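You operate a simulated robot arm through the tools that you are given. There is no shell and no other tool.

The job below is to be done with a simulated robot arm. You get a single attempt, and the scene is never put back.

Task
Measure vials H5 and M7 and rack each by its reading.
Fine: green rack up to 150, red rack over 150; leave the meter on and the other vials in place.

Only the result counts: the job must be done as asked and must still hold three seconds after the hand-in. Knocking over, shifting, dropping, spilling or breaking anything else fails it.

Robot
A 6-joint arm with a two-finger parallel gripper, fixed in place. Base frame: the origin is at the foot of the arm, x ahead of it, y to its left, z up; the work surface is at about z = 800. Readings come in mm, degrees, newtons and seconds.
With the tool pointing down near the work surface it reaches from about 260 to 680 mm from the base axis. Its first joint turns from -66.0 to 66.0 degrees. Payload 2.9 kg.
Tool frame: the origin (TCP) lies between the finger pads and is the grasp point; the fingertips stand 30 mm ahead of it; z points along the fingers, y is the line along which they close. Largest opening 110 mm; finger width 20, thickness 10; the body of the gripper, 48 by 112 mm, starts 55 mm behind the TCP.
Orientation is told as [roll, pitch, yaw] about the base's x, y, z axes, in that order, counted from this pose: with the fingers straight down and closing along the base's y, the tool's x points along the base's -x, its y along +y and its z along -z.

Tools
- The arm moves only by the tool send_rows. Its argument "motion" is a list that holds one entry, the list of rows, each a list of 7 numbers: the shift along the tool's x, y, z in units of 300 mm (1.0 is 300 mm), then the turn, a rotation vector about the tool's x, y, z in units of 45 degrees (1.0 is 45 degrees), then the finger opening in m, from 0 to 0.11. In form: [[[tx, ty, tz, rx, ry, rz, fingers], ...]]. A call has 1 to 20 rows; each row is the pose to reach, as a shift and turn from the pose commanded when the call began, along the tool's axes at that moment. A call with a number of a shift or a turn outside -1 to 1 is refused whole. Rows are played at 5 a second. More than 50 mm and 8.6 degrees between two rows, or a gripper value outside its range, and nothing of the call is played. Where a pose cannot be reached the arm comes as near as it can. A force on the tool above 40 N (or 10 N above the force at the start of the call, whichever is more), or a blocked arm, ends the call early, and 0.2 s more pass. Each finger travels about 108 mm/s and halts on what it meets, pressing with about 35 N; the grip force reading is that of the motor and also rises with nothing between the fingers. The clock runs only during rows and for 0.2 s after the last one: add rows that repeat a pose to give the fingers time. The reply holds the time, the measured pose of the TCP, the force on the tool along the base axes, the opening and the grip force, in the units named above and with some noise, with the torque about the TCP (base axes, N m) and any sound that the robot's microphone picked up.
- Cameras (640 x 400 px; columns grow to the right, rows downward): "scene" is fixed at [83.3, 435.2, 1391.1]; the picture's right is [-0.73, -0.69, 0.00], its down [-0.36, 0.38, -0.85] and it looks along [0.58, -0.62, -0.53] (base axes); focal length 287 px, centre (320, 200). "wrist" rides on the gripper at [72, 17, -103] in the tool frame; the picture's right is [-0.23, 0.97, 0.00], its down [-0.76, -0.18, -0.62] and it looks along [-0.61, -0.14, 0.78] (tool axes); focal length 222 px, centre (320, 200). There is no depth. A picture from a camera that has moved, and an enlarged one, comes with that camera's place and axes in the base frame and with its lens.
- get_image(camera): a new picture of that camera. The clock stands still meanwhile.
- inspect(camera, box): a new picture of the part [left, top, right, bottom] of that camera's present view, enlarged. The clock stands still meanwhile.
- job_done(): hands the job in; it is judged then, once.

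Nothing tells you positions but the pictures and the camera data. Unless the task says otherwise, let go and move clear before handing in.

The tools are called after "Call:" as a command line: name --argument value ..., lists and objects as JSON in quotes. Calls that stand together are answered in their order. send_rows: Moves the arm, as the interface text tells. Its arguments: {"type":"object","properties":{"motion":{"type":"array","items":{"type":"array","items":{"type":"array","items":{"type":"number"}}}}},"required":["motion"]} The other tools are called the same way: get_image (camera) takes a picture; inspect (camera, box) takes an enlarged picture of a part of a camera's view; job_done () hands the job in.

At the start:

```text
t: 0.0
tcp_pos: [402.2, 82.7, 1165.5]
tool_rot: [-0.1, 0.0, 0.0]
force: [0.9, 0.4, 0.2]
wrist_torque: [0.0, -0.01, 0.03]
gripper_width: 109.9
grasp_force: 0.0
```

scene: 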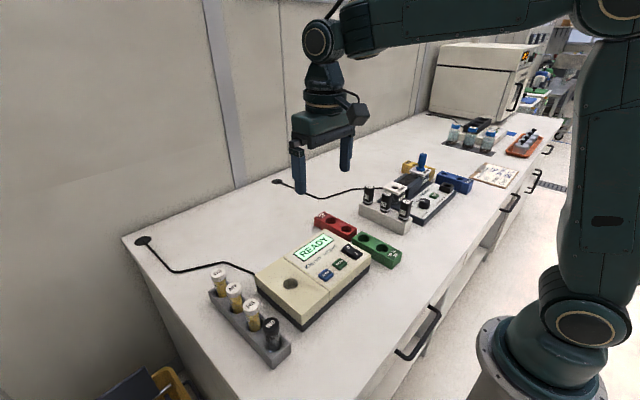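
wrist: 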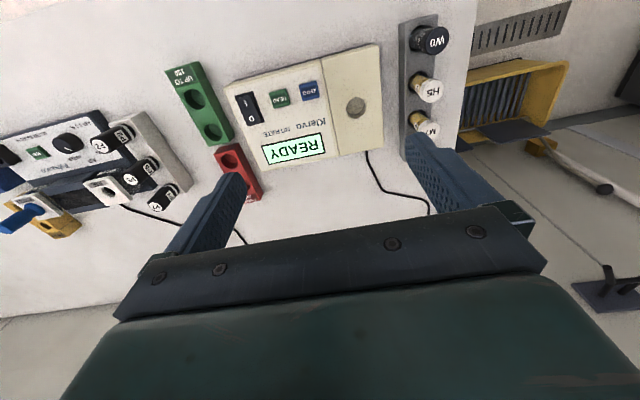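

I see a meter showing READY, with a vial rack beside it holding about four vials, and red and green racks on the other side. I'll enlarge the views to read the labels before moving.

Call:
inspect --camera "scene" --box '[190, 220, 410, 370]'

Call:
inspect --camera "wrist" --box '[160, 10, 480, 210]'

Call:
inspect --camera "scene" --box '[340, 140, 480, 240]'

```text
2.67 times, centred on (300, 295) of scene
camera zoom: at [83.3, 435.2, 1391.1], right [-0.73, -0.69, 0.0], down [-0.36, 0.38, -0.85], along [0.58, -0.62, -0.53], focal length 765 px, centre (373, -53)
```

zoom: 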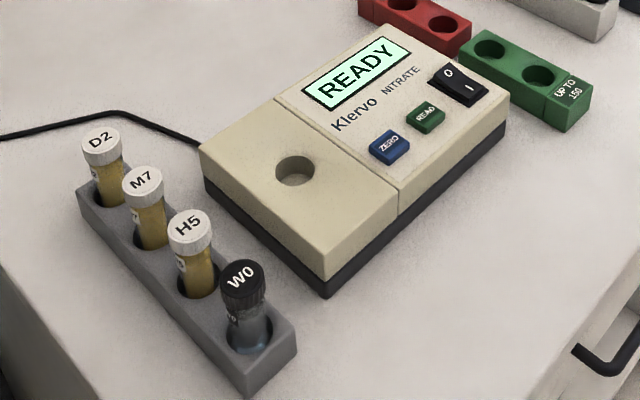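

```text
2.00 times, centred on (320, 110) of wrist
camera zoom: at [328.5, 97.7, 1267.8], right [0.23, 0.97, 0.0], down [0.76, -0.18, 0.62], along [0.61, -0.14, -0.78], focal length 444 px, centre (320, 380)
```

zoom: 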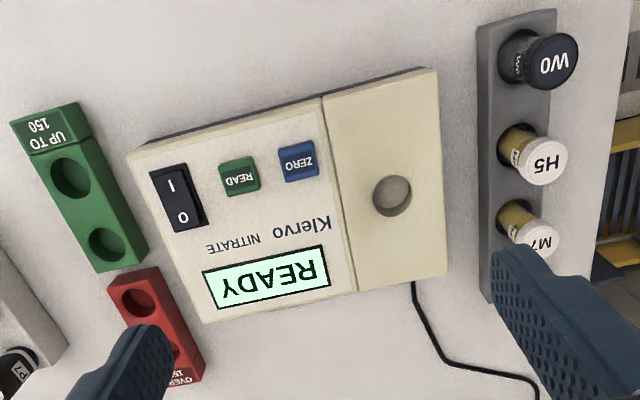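

```text
4.00 times, centred on (410, 190) of scene
camera zoom: at [83.3, 435.2, 1391.1], right [-0.73, -0.69, 0.0], down [-0.36, 0.38, -0.85], along [0.58, -0.62, -0.53], focal length 1147 px, centre (-40, 240)
```

zoom: 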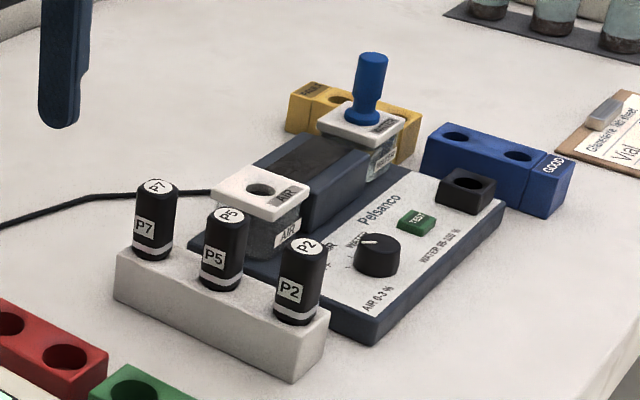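

The meter has ZERO and READ buttons, and W0 looks like a blank. There is a clipboard that may hold instructions, so I'll look at that and the other details.

Call:
inspect --camera "scene" --box '[460, 150, 530, 194]'

Call:
inspect --camera "scene" --box '[430, 110, 550, 190]'

Call:
inspect --camera "scene" --box '[250, 225, 380, 306]'

Call:
inspect --camera "scene" --box '[195, 255, 305, 375]'

Call:
inspect --camera "scene" --box '[300, 200, 420, 275]'

```text
9.09 times, centred on (495, 172) of scene
camera zoom: at [83.3, 435.2, 1391.1], right [-0.73, -0.69, 0.0], down [-0.36, 0.38, -0.85], along [0.58, -0.62, -0.53], focal length 2606 px, centre (-1271, 454)
```

zoom: 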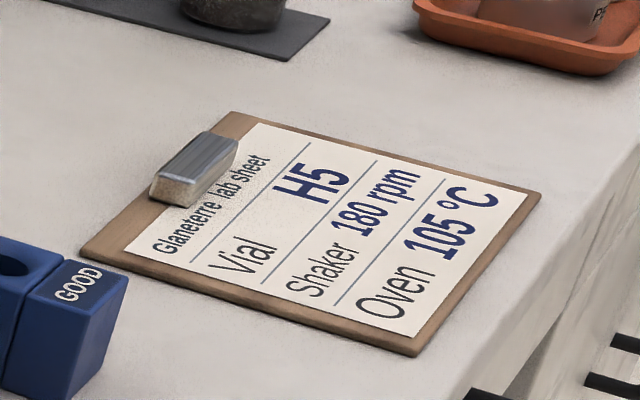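

```text
5.00 times, centred on (490, 150) of scene
camera zoom: at [83.3, 435.2, 1391.1], right [-0.73, -0.69, 0.0], down [-0.36, 0.38, -0.85], along [0.58, -0.62, -0.53], focal length 1434 px, centre (-530, 450)
```

zoom: 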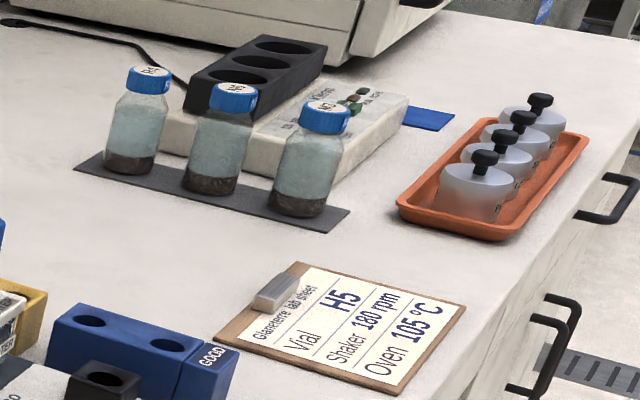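

```text
4.92 times, centred on (315, 266) of scene
camera zoom: at [83.3, 435.2, 1391.1], right [-0.73, -0.69, 0.0], down [-0.36, 0.38, -0.85], along [0.58, -0.62, -0.53], focal length 1412 px, centre (345, -122)
```

zoom: 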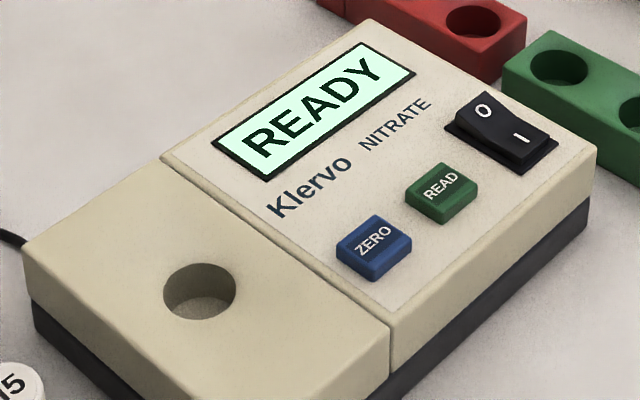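

```text
3.33 times, centred on (250, 315) of scene
camera zoom: at [83.3, 435.2, 1391.1], right [-0.73, -0.69, 0.0], down [-0.36, 0.38, -0.85], along [0.58, -0.62, -0.53], focal length 956 px, centre (553, -183)
```

zoom: 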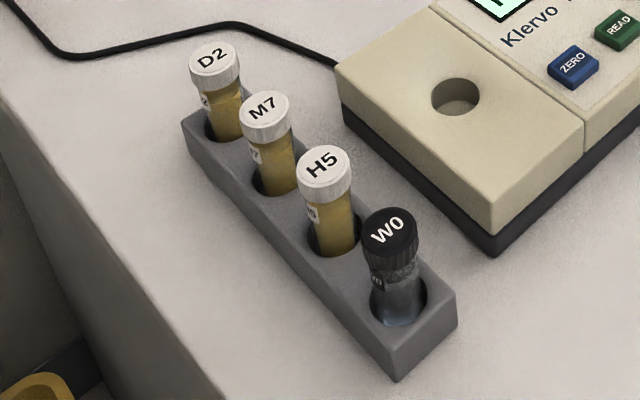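

```text
5.33 times, centred on (360, 238) of scene
camera zoom: at [83.3, 435.2, 1391.1], right [-0.73, -0.69, 0.0], down [-0.36, 0.38, -0.85], along [0.58, -0.62, -0.53], focal length 1529 px, centre (107, 0)
```

zoom: 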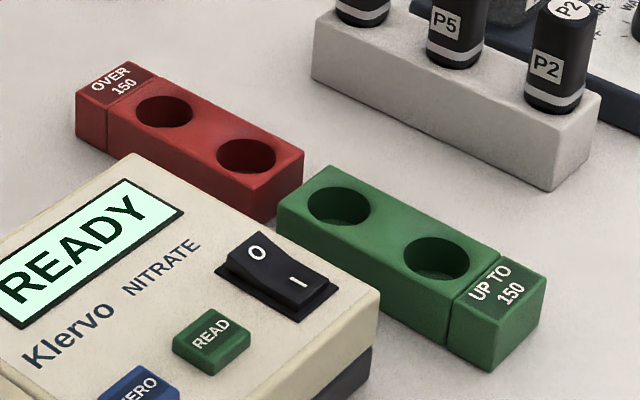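

The vial row looks parallel to base x at y≈250, with W0 at x≈390, H5 at ≈455, M7 at ≈522 and D2 at ≈588. The meter hole is near (460, 135), the buttons are at x≈415, and the green and red racks lie along y≈-152. I'll move the arm above the vials for a closer wrist view to refine these positions.

Call:
send_rows --motion '[[[-0.0116, 0.0697, 0.069, 0, 0, 0, 0.11], [-0.0232, 0.1394, 0.1379, 0, 0, 0, 0.11], [-0.0348, 0.2091, 0.2069, 0, 0, 0, 0.11], [-0.0464, 0.2788, 0.2758, 0, 0, 0, 0.11], [-0.058, 0.3486, 0.3448, 0, 0, 0, 0.11], [-0.0695, 0.4183, 0.4138, 0, 0, 0, 0.11], [-0.0811, 0.488, 0.4827, 0, 0, 0, 0.11], [-0.0927, 0.5577, 0.5517, 0, 0, 0, 0.11], [-0.0927, 0.5577, 0.5517, 0, 0, 0, 0.11]]]'

Call:
get_image --camera "wrist"

Call:
get_image --camera "scene"

```text
t: 2.0
tcp_pos: [429.4, 249.4, 999.7]
tool_rot: [0.0, -0.1, 0.0]
force: [-0.4, -0.3, -0.2]
wrist_torque: [-0.03, 0.0, 0.0]
gripper_width: 110.1
grasp_force: 0.1
```

```text
taken
camera wrist: at [356.0, 265.2, 1103.0], right [0.23, 0.97, 0.0], down [0.76, -0.18, 0.62], along [0.61, -0.14, -0.78], focal length 222 px, centre (320, 200)
```

wrist: 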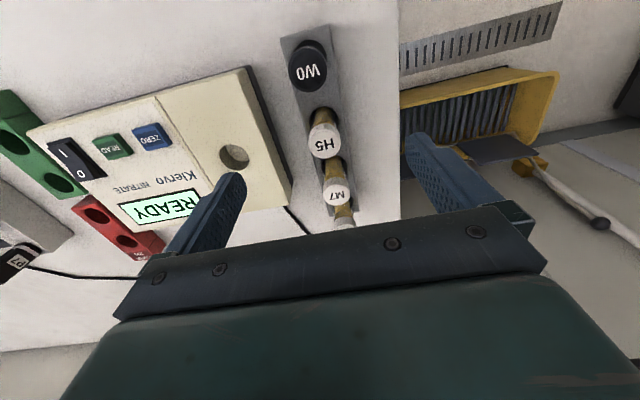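

```text
taken
```

scene: 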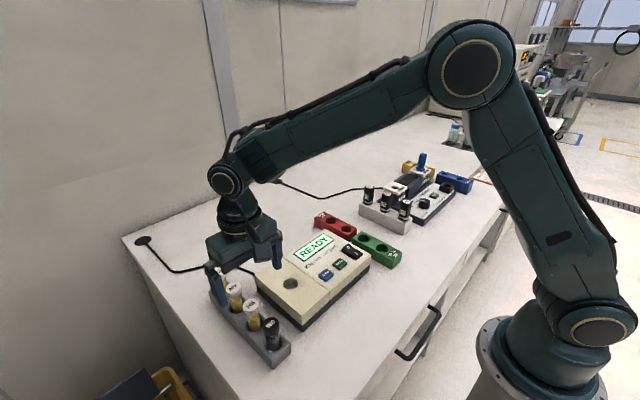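

The wrist view now shows W0, H5 and M7 in a line, along with the meter hole. I'll enlarge it to pin down the centres.

Call:
inspect --camera "wrist" --box '[240, 20, 400, 240]'

Call:
inspect --camera "wrist" --box '[260, 20, 388, 100]'

Call:
inspect --camera "wrist" --box '[0, 60, 320, 260]'

```text
1.82 times, centred on (320, 130) of wrist
camera zoom: at [356.0, 265.2, 1103.0], right [0.23, 0.97, 0.0], down [0.76, -0.18, 0.62], along [0.61, -0.14, -0.78], focal length 404 px, centre (320, 327)
```

zoom: 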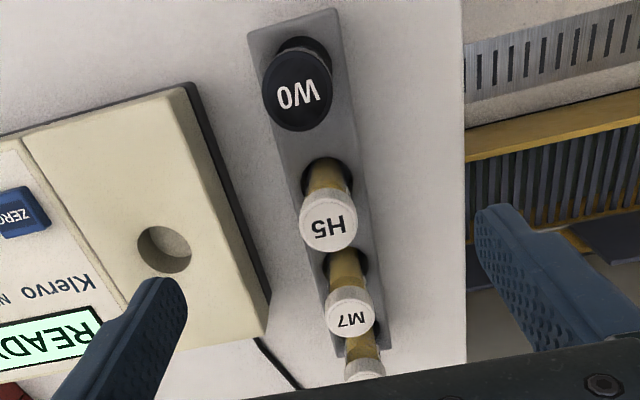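

```text
5.00 times, centred on (324, 60) of wrist
camera zoom: at [356.0, 265.2, 1103.0], right [0.23, 0.97, 0.0], down [0.76, -0.18, 0.62], along [0.61, -0.14, -0.78], focal length 1111 px, centre (300, 900)
```

zoom: 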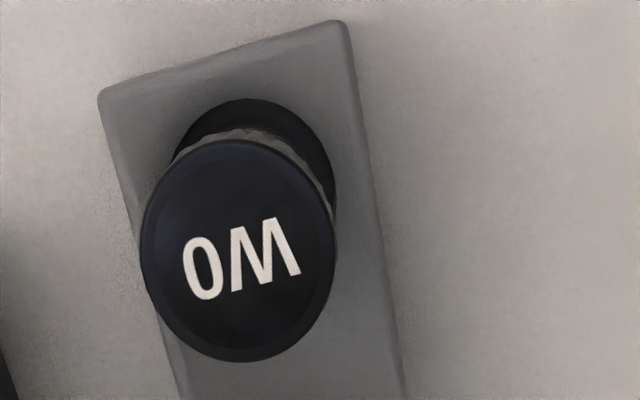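

```text
2.00 times, centred on (160, 160) of wrist
camera zoom: at [356.0, 265.2, 1103.0], right [0.23, 0.97, 0.0], down [0.76, -0.18, 0.62], along [0.61, -0.14, -0.78], focal length 444 px, centre (640, 280)
```

zoom: 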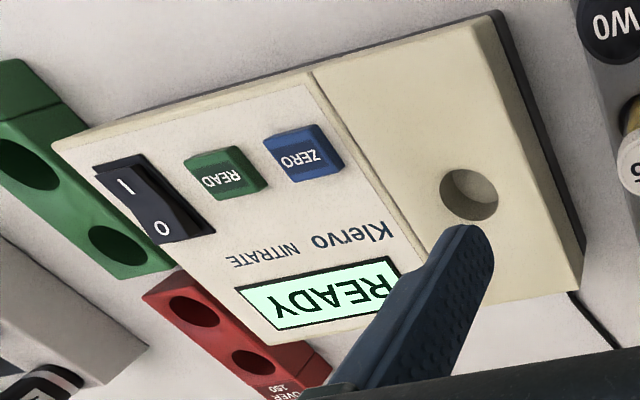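

W0's cap centre comes out near (383, 250), with its top at z≈895–900. I'll centre the gripper above it and check the alignment against the TCP pixel (320, 189).

Call:
send_rows --motion '[[[0.0522, 0, 0.0389, 0, 0, 0, 0.11], [0.1044, 0, 0.0778, 0, 0, 0, 0.11], [0.1567, 0, 0.1167, 0, 0, 0, 0.11], [0.1567, 0, 0.1167, 0, 0, 0, 0.11]]]'

Call:
get_image --camera "wrist"

Call:
inspect --camera "wrist" --box '[240, 60, 400, 160]'

Call:
inspect --camera "scene" --box '[190, 220, 350, 370]'

```text
t: 3.0
tcp_pos: [383.5, 249.5, 964.9]
tool_rot: [-0.1, 0.1, -0.1]
force: [0.6, 0.2, -0.2]
wrist_torque: [-0.01, -0.01, 0.0]
gripper_width: 109.8
grasp_force: 0.1
```

```text
taken
camera wrist: at [309.4, 265.5, 1067.9], right [0.23, 0.97, 0.0], down [0.76, -0.18, 0.62], along [0.61, -0.14, -0.78], focal length 222 px, centre (320, 200)
```

wrist: 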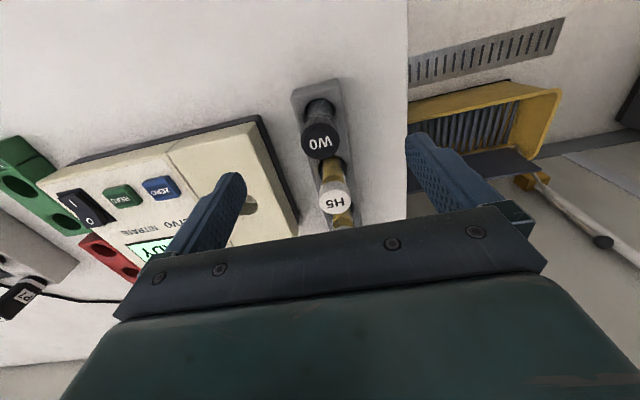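

```text
4.00 times, centred on (320, 110) of wrist
camera zoom: at [309.4, 265.5, 1067.9], right [0.23, 0.97, 0.0], down [0.76, -0.18, 0.62], along [0.61, -0.14, -0.78], focal length 888 px, centre (320, 560)
```

zoom: 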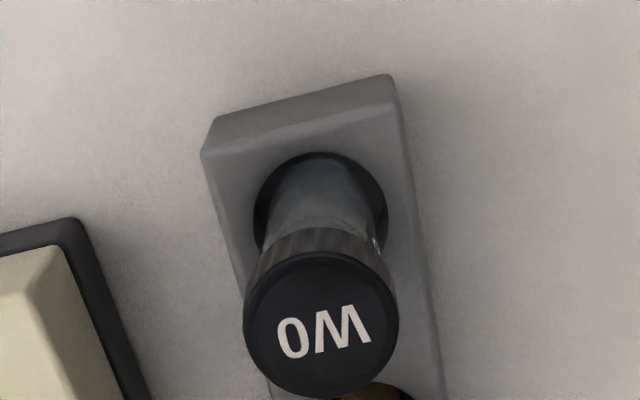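

```text
2.67 times, centred on (270, 295) of scene
camera zoom: at [83.2, 435.2, 1391.1], right [-0.73, -0.69, 0.0], down [-0.36, 0.38, -0.85], along [0.58, -0.62, -0.53], focal length 765 px, centre (453, -53)
```

zoom: 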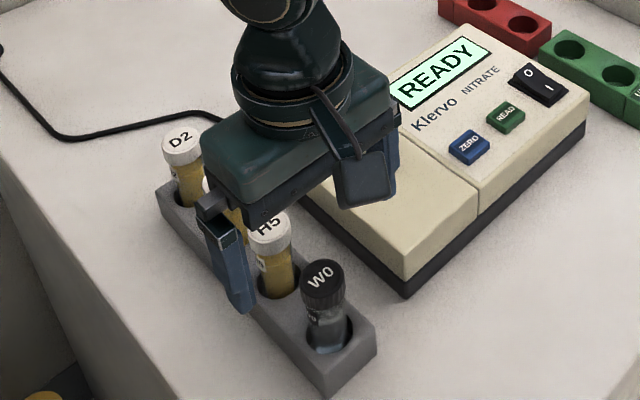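

W0's cap top triangulates to about (383, 249, 897) with a diameter of about 32 mm. The meter hole is at about (459, 132, 856). I'll narrow the fingers to 60 mm, descend onto W0's cap and look before closing.

Call:
send_rows --motion '[[[0, -0.002, 0, 0, 0, 0, 0.085], [0, -0.002, 0, 0, 0, 0, 0.06], [0, -0.002, 0, 0, 0, 0, 0.06], [0, -0.002, 0.05, 0, 0, 0, 0.06], [0, -0.002, 0.1, 0, 0, 0, 0.06], [0, -0.002, 0.15, 0, 0, 0, 0.06], [0, -0.002, 0.2, 0, 0, 0, 0.06], [0, -0.002, 0.25, 0, 0, 0, 0.06], [0, -0.002, 0.25, 0, 0, 0, 0.06]]]'

Call:
get_image --camera "wrist"

Call:
inspect --camera "scene" --box '[190, 220, 350, 370]'

```text
t: 5.0
tcp_pos: [384.0, 248.9, 889.5]
tool_rot: [0.0, 0.0, -0.1]
force: [-0.1, 0.2, -0.6]
wrist_torque: [-0.01, 0.02, -0.04]
gripper_width: 60.2
grasp_force: 0.1
```

```text
taken
camera wrist: at [309.0, 265.0, 992.0], right [0.23, 0.97, 0.0], down [0.76, -0.18, 0.62], along [0.61, -0.14, -0.78], focal length 222 px, centre (320, 200)
```

wrist: 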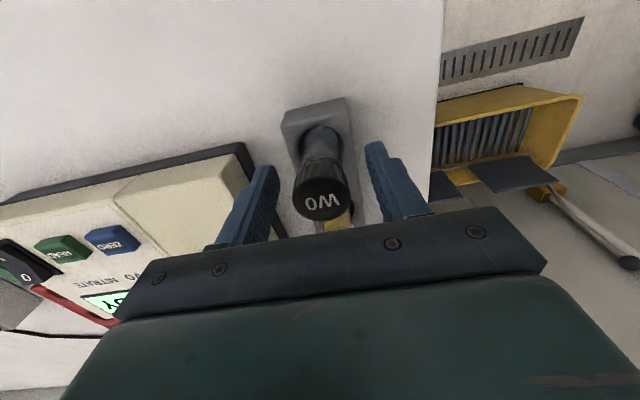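

```text
2.67 times, centred on (270, 295) of scene
camera zoom: at [83.3, 435.2, 1391.1], right [-0.73, -0.69, 0.0], down [-0.36, 0.38, -0.85], along [0.58, -0.62, -0.53], focal length 765 px, centre (453, -53)
```

zoom: 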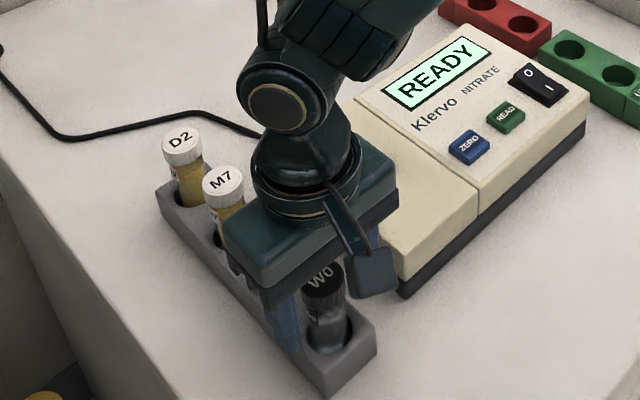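

The cap is centred between the fingers. I'll close on W0.

Call:
send_rows --motion '[[[0, 0, 0, 0, 0, 0, 0.045], [0, 0, 0, 0, 0, 0, 0.03], [0, 0, 0, 0, 0, 0, 0.02], [0, 0, 0, 0, 0, 0, 0.02], [0, 0, 0, 0, 0, 0, 0.02]]]'

Call:
get_image --camera "wrist"

```text
t: 6.2
tcp_pos: [382.3, 250.0, 889.3]
tool_rot: [0.0, 0.0, 0.0]
force: [0.9, -0.5, 0.3]
wrist_torque: [0.01, -0.01, 0.0]
gripper_width: 30.9
grasp_force: 34.8
```

```text
taken
camera wrist: at [309.1, 265.0, 992.1], right [0.23, 0.97, 0.0], down [0.76, -0.18, 0.62], along [0.61, -0.14, -0.78], focal length 222 px, centre (320, 200)
```

wrist: 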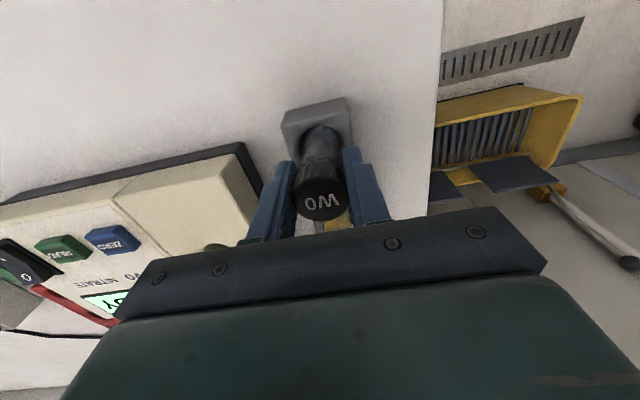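

W0 is gripped at 30.9 mm with 35 N. I'll lift it straight up by about 111 mm and check the hold.

Call:
send_rows --motion '[[[0, 0, -0.03, 0, 0, 0, 0.02], [0, 0, -0.08, 0, 0, 0, 0.02], [0, 0, -0.14, 0, 0, 0, 0.02], [0, 0, -0.2, 0, 0, 0, 0.02], [0, 0, -0.26, 0, 0, 0, 0.02], [0, 0, -0.32, 0, 0, 0, 0.02], [0, 0, -0.37, 0, 0, 0, 0.02], [0, 0, -0.37, 0, 0, 0, 0.02]]]'

Call:
get_image --camera "wrist"

Call:
inspect --camera "scene" --box '[190, 220, 350, 370]'

```text
t: 8.0
tcp_pos: [383.7, 248.8, 1000.3]
tool_rot: [0.1, 0.0, 0.1]
force: [0.1, -0.3, -0.2]
wrist_torque: [-0.02, 0.04, 0.02]
gripper_width: 30.9
grasp_force: 35.0
```

```text
taken
camera wrist: at [309.7, 264.3, 1103.6], right [0.23, 0.97, 0.0], down [0.76, -0.18, 0.62], along [0.61, -0.14, -0.78], focal length 222 px, centre (320, 200)
```

wrist: 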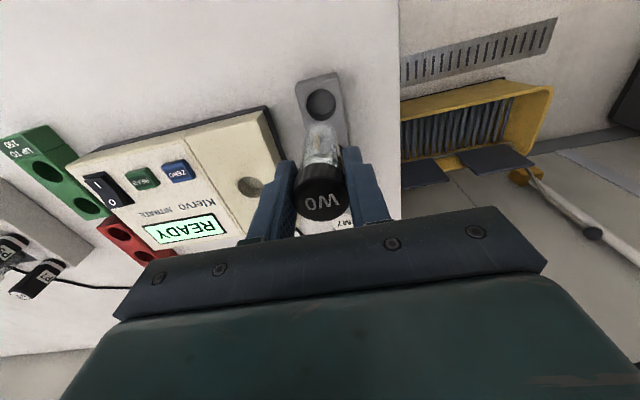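

```text
2.67 times, centred on (270, 295) of scene
camera zoom: at [83.3, 435.2, 1391.1], right [-0.73, -0.69, 0.0], down [-0.36, 0.38, -0.85], along [0.58, -0.62, -0.53], focal length 765 px, centre (453, -53)
```

zoom: 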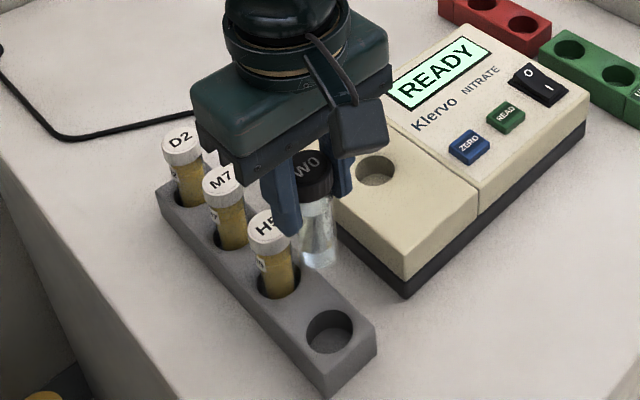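

W0 is held, with its bottom about 83 mm below the TCP (around z 917). I'll carry it over the meter hole at this height and check alignment before lowering.

Call:
send_rows --motion '[[[-0.0362, -0.0554, 0, 0, 0, 0, 0.02], [-0.0724, -0.1109, 0, 0, 0, 0, 0.02], [-0.1086, -0.1663, 0, 0, 0, 0, 0.02], [-0.1447, -0.2217, 0, 0, 0, 0, 0.02], [-0.1809, -0.2771, 0, 0, 0, 0, 0.02], [-0.2171, -0.3326, 0, 0, 0, 0, 0.02], [-0.2533, -0.388, 0, 0, 0, 0, 0.02], [-0.2533, -0.388, 0, 0, 0, 0, 0.02]]]'

Call:
get_image --camera "wrist"

Call:
inspect --camera "wrist" --box '[240, 80, 400, 240]'

Call:
inspect --camera "scene" --box '[220, 200, 380, 340]'

```text
t: 9.8
tcp_pos: [460.8, 133.1, 1000.6]
tool_rot: [0.1, 0.0, 0.1]
force: [0.1, 0.0, -0.4]
wrist_torque: [-0.02, -0.01, 0.01]
gripper_width: 30.8
grasp_force: 35.1
```

```text
taken
camera wrist: at [387.3, 147.8, 1103.0], right [0.23, 0.97, 0.0], down [0.76, -0.18, 0.62], along [0.61, -0.14, -0.78], focal length 222 px, centre (320, 200)
```

wrist: 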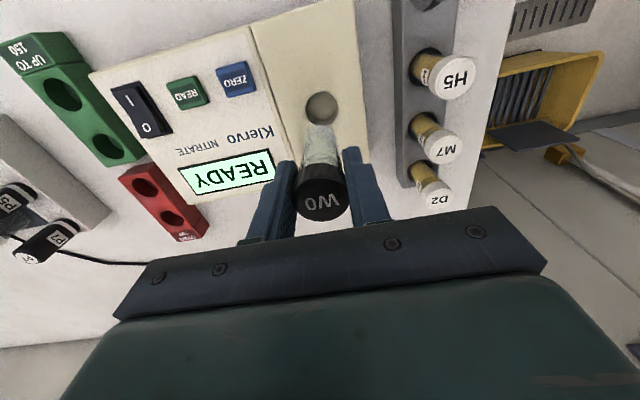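

```text
2.50 times, centred on (320, 160) of wrist
camera zoom: at [387.3, 147.8, 1103.0], right [0.23, 0.97, 0.0], down [0.76, -0.18, 0.62], along [0.61, -0.14, -0.78], focal length 555 px, centre (320, 300)
```

zoom: 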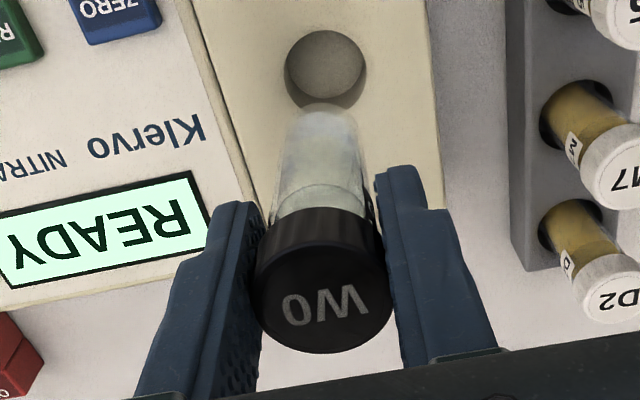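

```text
2.86 times, centred on (300, 270) of scene
camera zoom: at [83.3, 435.1, 1391.1], right [-0.73, -0.69, 0.0], down [-0.36, 0.38, -0.85], along [0.58, -0.62, -0.53], focal length 819 px, centre (377, 0)
```

zoom: 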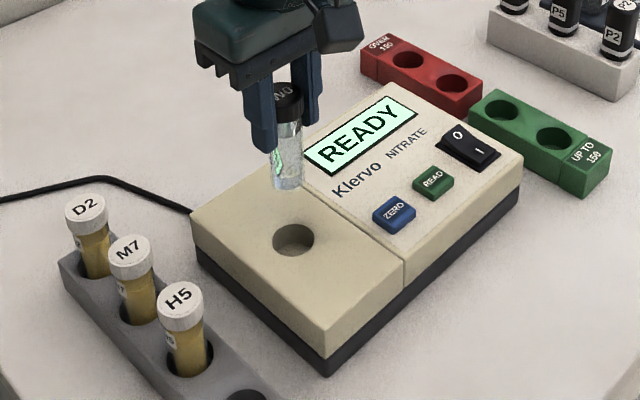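

The vial looks a few mm off the hole, too far in +x and slightly low in y. I'll enlarge the scene view to measure the offset more precisely.

Call:
inspect --camera "scene" --box '[270, 220, 334, 300]'

Call:
inspect --camera "wrist" --box '[280, 80, 360, 130]'

Call:
inspect --camera "wrist" --box '[264, 150, 376, 220]'

```text
5.00 times, centred on (302, 260) of scene
camera zoom: at [83.3, 435.1, 1391.1], right [-0.73, -0.69, 0.0], down [-0.36, 0.38, -0.85], along [0.58, -0.62, -0.53], focal length 1434 px, centre (410, -100)
```

zoom: 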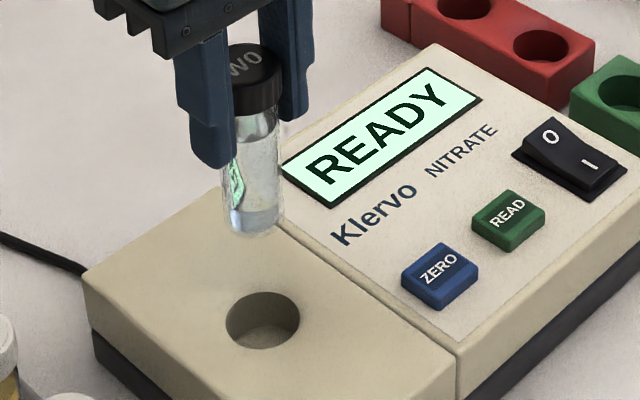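

```text
8.00 times, centred on (320, 105) of wrist
camera zoom: at [387.3, 147.8, 1103.0], right [0.23, 0.97, 0.0], down [0.76, -0.18, 0.62], along [0.61, -0.14, -0.78], focal length 1777 px, centre (320, 960)
```

zoom: 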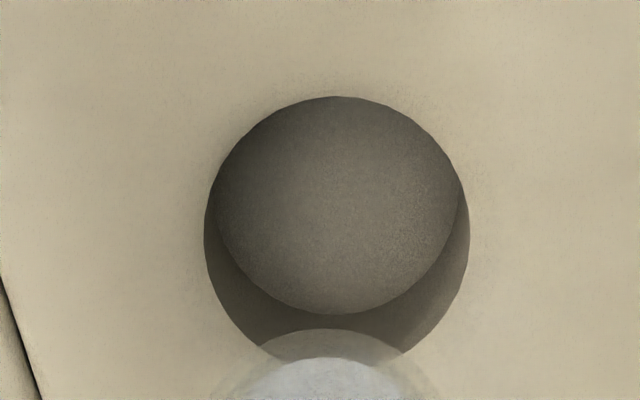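

```text
5.71 times, centred on (320, 185) of wrist
camera zoom: at [387.3, 147.8, 1103.0], right [0.23, 0.97, 0.0], down [0.76, -0.18, 0.62], along [0.61, -0.14, -0.78], focal length 1269 px, centre (320, 286)
```

zoom: 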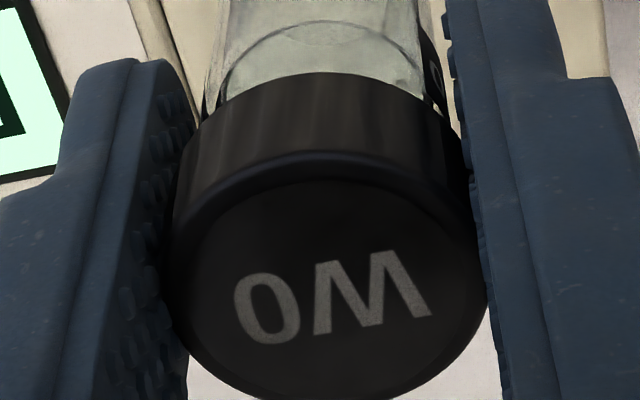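

Both views agree the vial must shift about 2.4 mm in -x and 2.2 mm in +y. I'll apply that and lower it until the vial bottom is just above the hole, then check again.

Call:
send_rows --motion '[[[0.008, 0.0073, 0, 0, 0, 0, 0.02], [0.008, 0.0073, 0.05, 0, 0, 0, 0.02], [0.008, 0.0073, 0.1, 0, 0, 0, 0.02], [0.008, 0.0073, 0.15, 0, 0, 0, 0.02], [0.008, 0.0073, 0.177, 0, 0, 0, 0.02], [0.008, 0.0073, 0.177, 0, 0, 0, 0.02]]]'

Call:
inspect --camera "scene" --box '[260, 230, 340, 310]'

Call:
inspect --camera "wrist" --box '[256, 110, 384, 220]'

```text
t: 11.2
tcp_pos: [457.0, 134.2, 945.9]
tool_rot: [-0.1, -0.1, 0.0]
force: [0.2, 0.4, 0.0]
wrist_torque: [-0.01, 0.02, 0.01]
gripper_width: 30.6
grasp_force: 35.0
```

```text
5.00 times, centred on (300, 270) of scene
camera zoom: at [83.3, 435.2, 1391.1], right [-0.73, -0.69, 0.0], down [-0.36, 0.38, -0.85], along [0.58, -0.62, -0.53], focal length 1434 px, centre (420, -150)
```

zoom: 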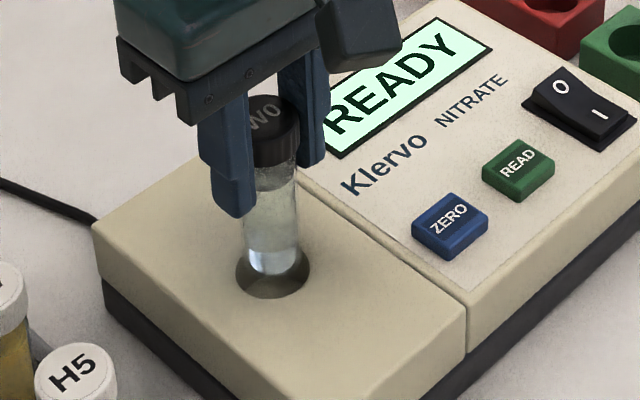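

```text
3.64 times, centred on (320, 165) of wrist
camera zoom: at [383.0, 150.5, 1049.5], right [0.23, 0.97, 0.0], down [0.76, -0.18, 0.62], along [0.61, -0.14, -0.78], focal length 808 px, centre (320, 327)
```

zoom: 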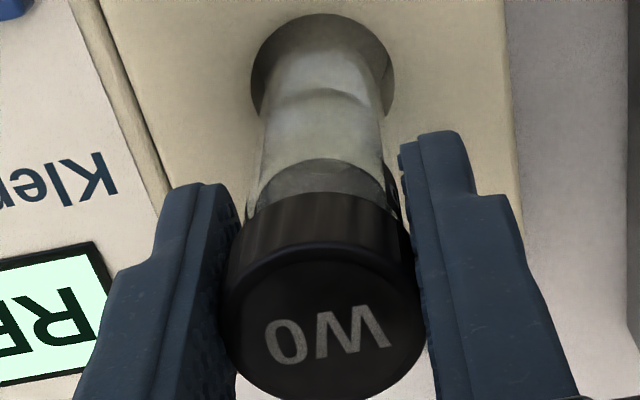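

The vial bottom is aligned with the hole. I'll lower it gently into the well.

Call:
send_rows --motion '[[[0, 0, 0.0133, 0, 0, 0, 0.02], [0, 0, 0.0267, 0, 0, 0, 0.02], [0, 0, 0.04, 0, 0, 0, 0.02], [0, 0, 0.0533, 0, 0, 0, 0.02], [0, 0, 0.0667, 0, 0, 0, 0.02], [0, 0, 0.08, 0, 0, 0, 0.02], [0, 0, 0.08, 0, 0, 0, 0.02]]]'

Call:
inspect --camera "scene" --box '[260, 230, 340, 310]'

```text
t: 12.8
tcp_pos: [457.0, 135.4, 922.3]
tool_rot: [0.0, 0.0, 0.0]
force: [-0.6, -0.3, -0.7]
wrist_torque: [0.01, 0.06, 0.03]
gripper_width: 30.7
grasp_force: 34.8
```

```text
5.00 times, centred on (300, 270) of scene
camera zoom: at [83.3, 435.2, 1391.1], right [-0.73, -0.69, 0.0], down [-0.36, 0.38, -0.85], along [0.58, -0.62, -0.53], focal length 1434 px, centre (420, -150)
```

zoom: 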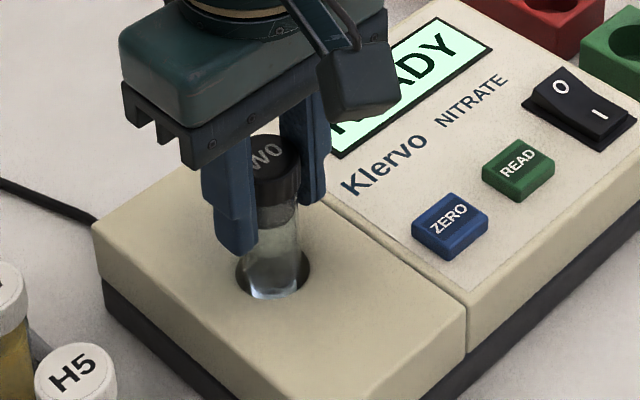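

It's inside the hole with no contact yet. I'll continue in small steps and watch the force.

Call:
send_rows --motion '[[[0, 0, 0.0067, 0, 0, 0, 0.02], [0, 0, 0.0133, 0, 0, 0, 0.02], [0, 0, 0.02, 0, 0, 0, 0.02], [0, 0, 0.0233, 0, 0, 0, 0.02], [0, 0, 0.0233, 0, 0, 0, 0.02]]]'

```text
t: 14.0
tcp_pos: [456.2, 135.3, 916.9]
tool_rot: [0.0, 0.0, -0.1]
force: [-0.3, 0.1, -0.1]
wrist_torque: [-0.01, 0.0, 0.0]
gripper_width: 30.8
grasp_force: 35.1
```

Call:
send_rows --motion '[[[0, 0, 0.005, 0, 0, 0, 0.02], [0, 0, 0.01, 0, 0, 0, 0.02], [0, 0, 0.0133, 0, 0, 0, 0.02], [0, 0, 0.0133, 0, 0, 0, 0.02]]]'

Call:
inspect --camera "wrist" --box '[256, 110, 384, 220]'

```text
t: 15.0
tcp_pos: [455.7, 135.8, 916.0]
tool_rot: [0.0, -0.1, 0.0]
force: [-4.7, -1.5, 32.1]
wrist_torque: [-0.21, 0.34, 0.0]
gripper_width: 30.9
grasp_force: 34.7
```

```text
3.64 times, centred on (320, 165) of wrist
camera zoom: at [382.3, 150.4, 1017.3], right [0.23, 0.97, 0.0], down [0.76, -0.18, 0.63], along [0.61, -0.14, -0.78], focal length 808 px, centre (320, 327)
```

zoom: 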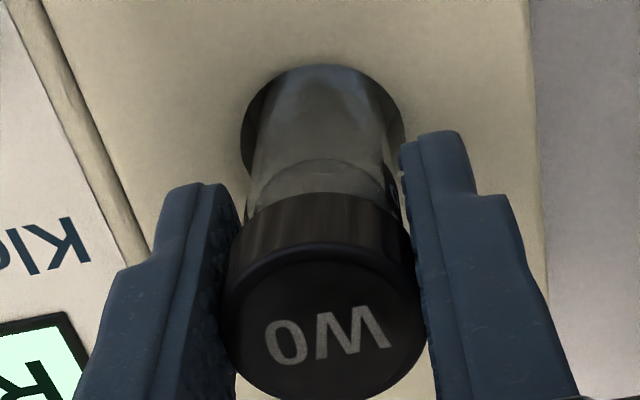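

The force rose to 32 N at TCP z≈916, so the vial is seated. I'll relieve the push slightly, then open and retreat straight up.

Call:
send_rows --motion '[[[0, 0, -0.006, 0, 0, 0, 0.02], [0, 0, -0.009, 0, 0, 0, 0.02], [0, 0, -0.009, 0, 0, 0, 0.02]]]'

```text
t: 15.8
tcp_pos: [456.7, 134.7, 915.1]
tool_rot: [0.0, 0.1, 0.0]
force: [4.1, 0.3, 10.3]
wrist_torque: [0.02, -0.38, -0.01]
gripper_width: 30.6
grasp_force: 35.4
```

The push is down to about 10 N. I'll open the fingers now and rise.

Call:
send_rows --motion '[[[0, 0, -0.002, 0, 0, 0, 0.02], [0, 0, -0.002, 0, 0, 0, 0.04], [0, 0, -0.002, 0, 0, 0, 0.06], [0, 0, -0.002, 0, 0, 0, 0.06], [0, 0, -0.002, 0, 0, 0, 0.06]]]'

Call:
get_image --camera "wrist"

Call:
inspect --camera "scene" --box '[240, 210, 360, 310]'

```text
t: 17.0
tcp_pos: [456.3, 135.6, 916.3]
tool_rot: [0.0, 0.1, -0.1]
force: [0.2, 0.2, -0.6]
wrist_torque: [-0.03, 0.01, 0.01]
gripper_width: 60.1
grasp_force: 0.0
```

```text
taken
camera wrist: at [382.4, 150.9, 1018.8], right [0.23, 0.97, 0.0], down [0.76, -0.18, 0.62], along [0.61, -0.14, -0.78], focal length 222 px, centre (320, 200)
```

wrist: 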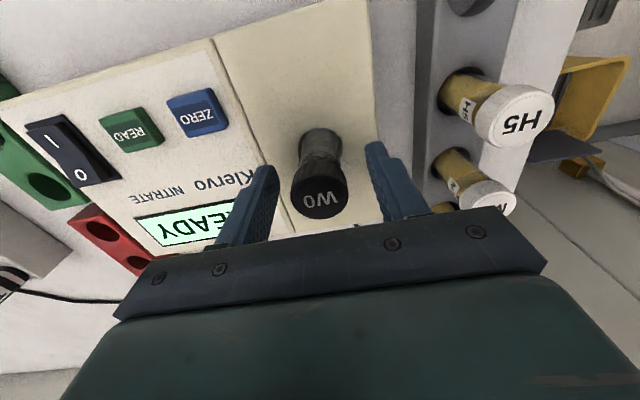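

```text
4.00 times, centred on (300, 260) of scene
camera zoom: at [83.3, 435.2, 1391.1], right [-0.73, -0.69, 0.0], down [-0.36, 0.38, -0.85], along [0.58, -0.62, -0.53], focal length 1147 px, centre (400, -40)
```

zoom: 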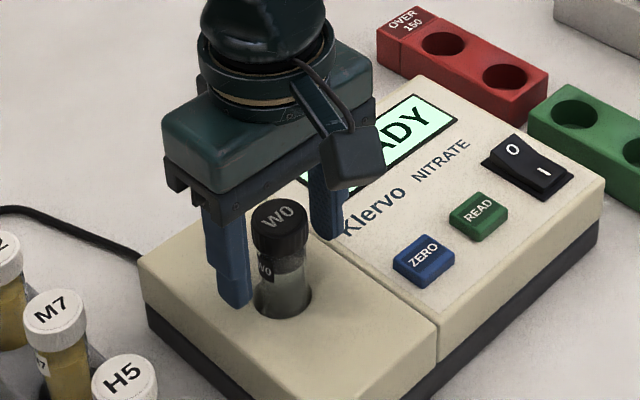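

W0 stands in the meter well. Next I'll rise, move over the ZERO button at about (411.5, 59) and close the fingers to use them as a pusher.

Call:
send_rows --motion '[[[0, 0, -0.06, 0, 0, 0, 0.06], [0, 0, -0.14, 0, 0, 0, 0.06], [0, 0, -0.22, 0, 0, 0, 0.06], [0, 0, -0.29, 0, 0, 0, 0.06], [0.0375, -0.0635, -0.29, 0, 0, 0, 0.05], [0.075, -0.127, -0.29, 0, 0, 0, 0.03], [0.1125, -0.1905, -0.29, 0, 0, 0, 0.01], [0.15, -0.254, -0.29, 0, 0, 0, 0.0], [0.15, -0.254, -0.29, 0, 0, 0, 0.0]]]'

Call:
get_image --camera "wrist"

Call:
inspect --camera "scene" --box '[240, 210, 400, 310]'

```text
t: 19.0
tcp_pos: [412.0, 58.4, 1003.4]
tool_rot: [-0.1, -0.1, 0.0]
force: [0.3, 0.1, 0.5]
wrist_torque: [-0.03, -0.04, 0.0]
gripper_width: 0.0
grasp_force: 34.9
```

```text
taken
camera wrist: at [338.6, 73.5, 1104.4], right [0.23, 0.97, 0.0], down [0.76, -0.18, 0.62], along [0.61, -0.14, -0.78], focal length 222 px, centre (320, 200)
```

wrist: 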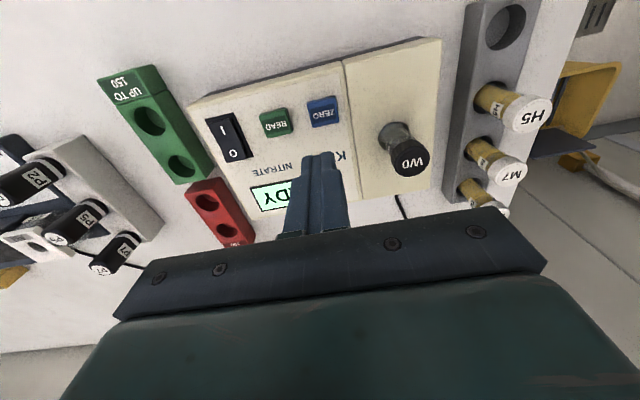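

```text
4.00 times, centred on (320, 260) of scene
camera zoom: at [83.3, 435.1, 1391.1], right [-0.73, -0.69, 0.0], down [-0.36, 0.38, -0.85], along [0.58, -0.62, -0.53], focal length 1147 px, centre (320, -40)
```

zoom: 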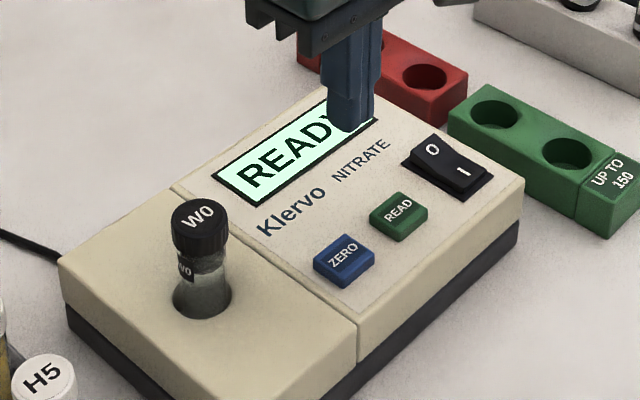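

The TCP is over ZERO within about 2 mm. I'll lower to about 15 mm above the button and check.

Call:
send_rows --motion '[[[0.004, 0.004, 0.06, 0, 0, 0, 0.0], [0.004, 0.004, 0.12, 0, 0, 0, 0.0], [0.004, 0.004, 0.18, 0, 0, 0, 0.0], [0.004, 0.004, 0.24, 0, 0, 0, 0.0], [0.004, 0.004, 0.3, 0, 0, 0, 0.0], [0.004, 0.004, 0.3, 0, 0, 0, 0.0]]]'

Call:
inspect --camera "scene" --box '[280, 230, 376, 290]'

Call:
get_image --camera "wrist"

```text
t: 20.4
tcp_pos: [410.6, 59.9, 912.3]
tool_rot: [0.0, 0.0, 0.1]
force: [0.2, 0.1, -0.7]
wrist_torque: [-0.03, 0.04, 0.01]
gripper_width: 0.0
grasp_force: 34.5
```

```text
6.67 times, centred on (328, 260) of scene
camera zoom: at [83.3, 435.2, 1391.1], right [-0.73, -0.69, 0.0], down [-0.36, 0.38, -0.85], along [0.58, -0.62, -0.53], focal length 1911 px, centre (267, -200)
```

zoom: 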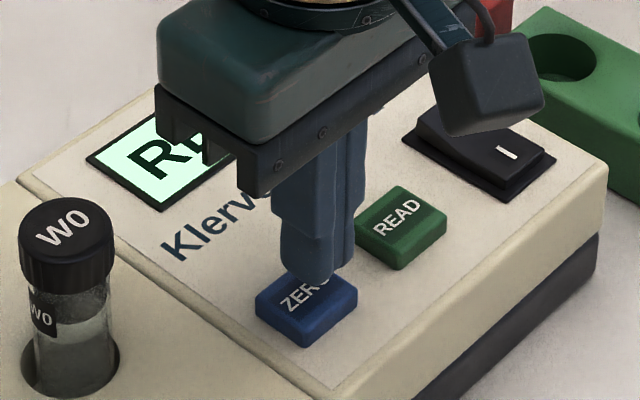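

```text
taken
camera wrist: at [336.6, 74.0, 1014.6], right [0.23, 0.97, 0.0], down [0.76, -0.18, 0.62], along [0.61, -0.14, -0.78], focal length 222 px, centre (320, 200)
```

wrist: 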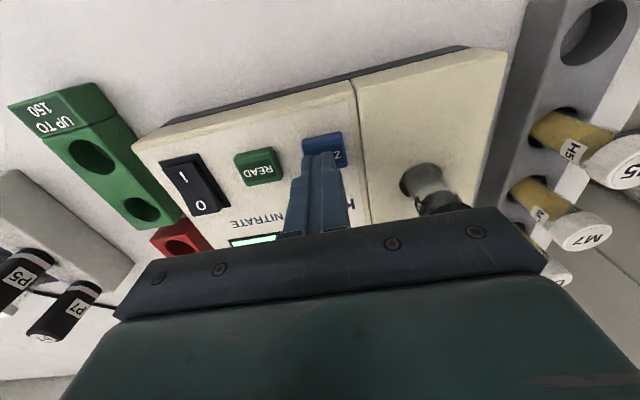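

The fingertips are right above ZERO. I'll press slowly and watch the force and sound.

Call:
send_rows --motion '[[[0, 0, 0.0133, 0, 0, 0, 0.0], [0, 0, 0.0267, 0, 0, 0, 0.0], [0, 0, 0.04, 0, 0, 0, 0.0], [0, 0, 0.0467, 0, 0, 0, 0.0], [0, 0, 0.05, 0, 0, 0, 0.0], [0, 0, 0.05, 0, 0, 0, 0.0]]]'

Call:
inspect --camera "scene" --box '[280, 230, 376, 290]'

```text
t: 21.8
tcp_pos: [409.5, 59.4, 898.1]
tool_rot: [-0.1, 0.0, 0.0]
force: [-0.2, -0.1, 1.0]
wrist_torque: [-0.05, 0.02, -0.04]
gripper_width: 0.1
grasp_force: 34.6
heard: click
```

```text
6.67 times, centred on (328, 260) of scene
camera zoom: at [83.2, 435.1, 1391.1], right [-0.73, -0.69, 0.0], down [-0.36, 0.38, -0.85], along [0.58, -0.62, -0.53], focal length 1911 px, centre (267, -200)
```

zoom: 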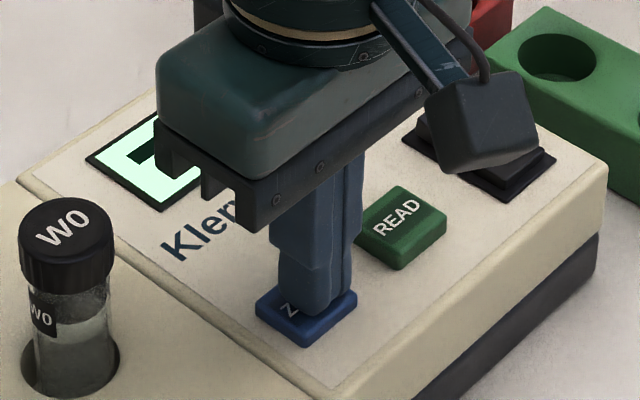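

I heard a click at TCP z≈898. I'll rise clear and read the display.

Call:
send_rows --motion '[[[0, 0, -0.05, 0, 0, 0, 0.0], [0, 0, -0.15, 0, 0, 0, 0.0], [0, 0, -0.25, 0, 0, 0, 0.0], [0, 0, -0.35, 0, 0, 0, 0.0], [0, 0, -0.35, 0, 0, 0, 0.0], [0, 0, -0.35, 0, 0, 0, 0.0]]]'

Call:
inspect --camera "scene" --box '[240, 210, 400, 310]'

Call:
get_image --camera "wrist"

```text
t: 23.2
tcp_pos: [413.0, 61.1, 1004.0]
tool_rot: [0.1, 0.1, 0.0]
force: [0.2, 0.3, 0.2]
wrist_torque: [-0.01, 0.01, -0.02]
gripper_width: 0.2
grasp_force: 34.8
```

```text
4.00 times, centred on (320, 260) of scene
camera zoom: at [83.3, 435.2, 1391.1], right [-0.73, -0.69, 0.0], down [-0.36, 0.38, -0.85], along [0.58, -0.62, -0.53], focal length 1147 px, centre (320, -40)
```

zoom: 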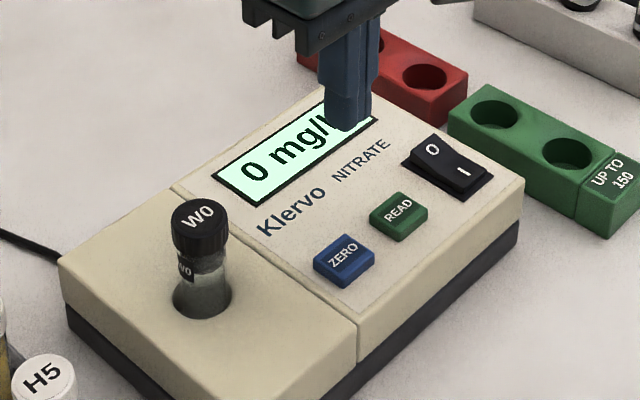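

```text
taken
camera wrist: at [338.7, 75.8, 1106.5], right [0.23, 0.97, 0.0], down [0.76, -0.18, 0.62], along [0.61, -0.14, -0.78], focal length 222 px, centre (320, 200)
```

wrist: 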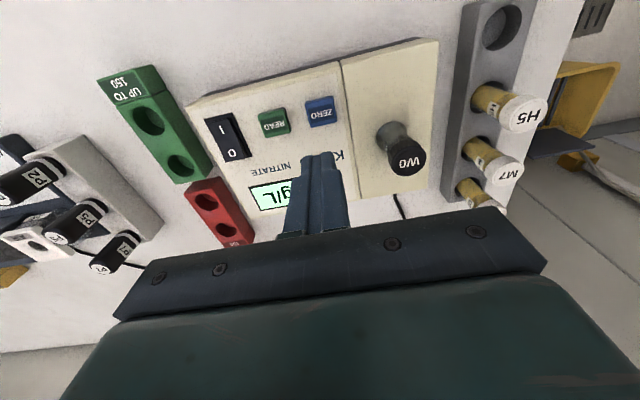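

The display now reads 0 mg/L, so the meter is zeroed. I'll go back over W0 and open the fingers to regrip it and return it to its own slot.

Call:
send_rows --motion '[[[-0.0385, 0.0625, 0, 0, 0, 0, 0.02], [-0.077, 0.125, 0, 0, 0, 0, 0.04], [-0.1155, 0.1875, 0, 0, 0, 0, 0.06], [-0.154, 0.25, 0, 0, 0, 0, 0.06], [-0.154, 0.25, 0, 0, 0, 0, 0.06], [-0.154, 0.25, 0.07, 0, 0, 0, 0.06], [-0.154, 0.25, 0.14, 0, 0, 0, 0.06], [-0.154, 0.25, 0.21, 0, 0, 0, 0.06], [-0.154, 0.25, 0.27, 0, 0, 0, 0.06], [-0.154, 0.25, 0.291, 0, 0, 0, 0.06], [-0.154, 0.25, 0.291, 0, 0, 0, 0.06]]]'

Call:
get_image --camera "wrist"

```text
t: 25.6
tcp_pos: [456.8, 134.1, 916.4]
tool_rot: [0.0, 0.0, 0.1]
force: [0.4, -0.2, -0.1]
wrist_torque: [0.0, -0.01, 0.03]
gripper_width: 60.1
grasp_force: 0.0
```

```text
taken
camera wrist: at [382.6, 149.8, 1019.3], right [0.23, 0.97, 0.0], down [0.76, -0.18, 0.62], along [0.61, -0.14, -0.78], focal length 222 px, centre (320, 200)
```

wrist: 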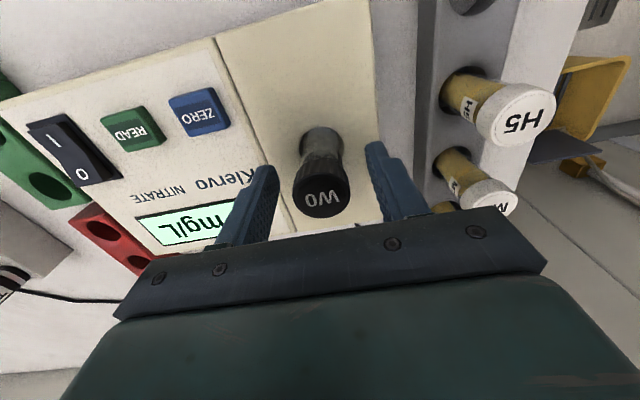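

W0 is centred between the fingers. I'll close, lift, and carry it back above its slot.

Call:
send_rows --motion '[[[0, 0, 0, 0, 0, 0, 0.045], [0, 0, 0, 0, 0, 0, 0.03], [0, 0, 0, 0, 0, 0, 0.02], [0, 0, 0, 0, 0, 0, 0.02], [0, 0, -0.03, 0, 0, 0, 0.02], [0, 0, -0.08, 0, 0, 0, 0.02], [0, 0, -0.14, 0, 0, 0, 0.02], [0, 0, -0.2, 0, 0, 0, 0.02], [0, 0, -0.26, 0, 0, 0, 0.02], [0, 0, -0.28, 0, 0, 0, 0.02], [0, 0, -0.28, 0, 0, 0, 0.02]]]'

Call:
get_image --camera "wrist"

```text
t: 28.0
tcp_pos: [457.7, 134.4, 999.9]
tool_rot: [0.0, 0.1, 0.0]
force: [-0.7, 0.2, -0.8]
wrist_torque: [-0.02, 0.02, 0.01]
gripper_width: 30.8
grasp_force: 35.0
```

```text
taken
camera wrist: at [383.2, 149.7, 1101.8], right [0.23, 0.97, 0.0], down [0.76, -0.18, 0.62], along [0.61, -0.14, -0.78], focal length 222 px, centre (320, 200)
```

wrist: 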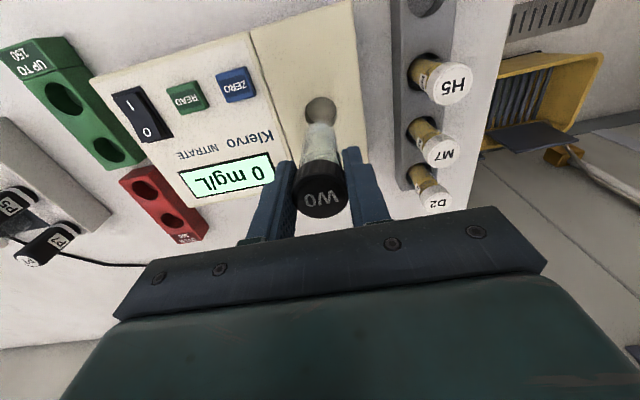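

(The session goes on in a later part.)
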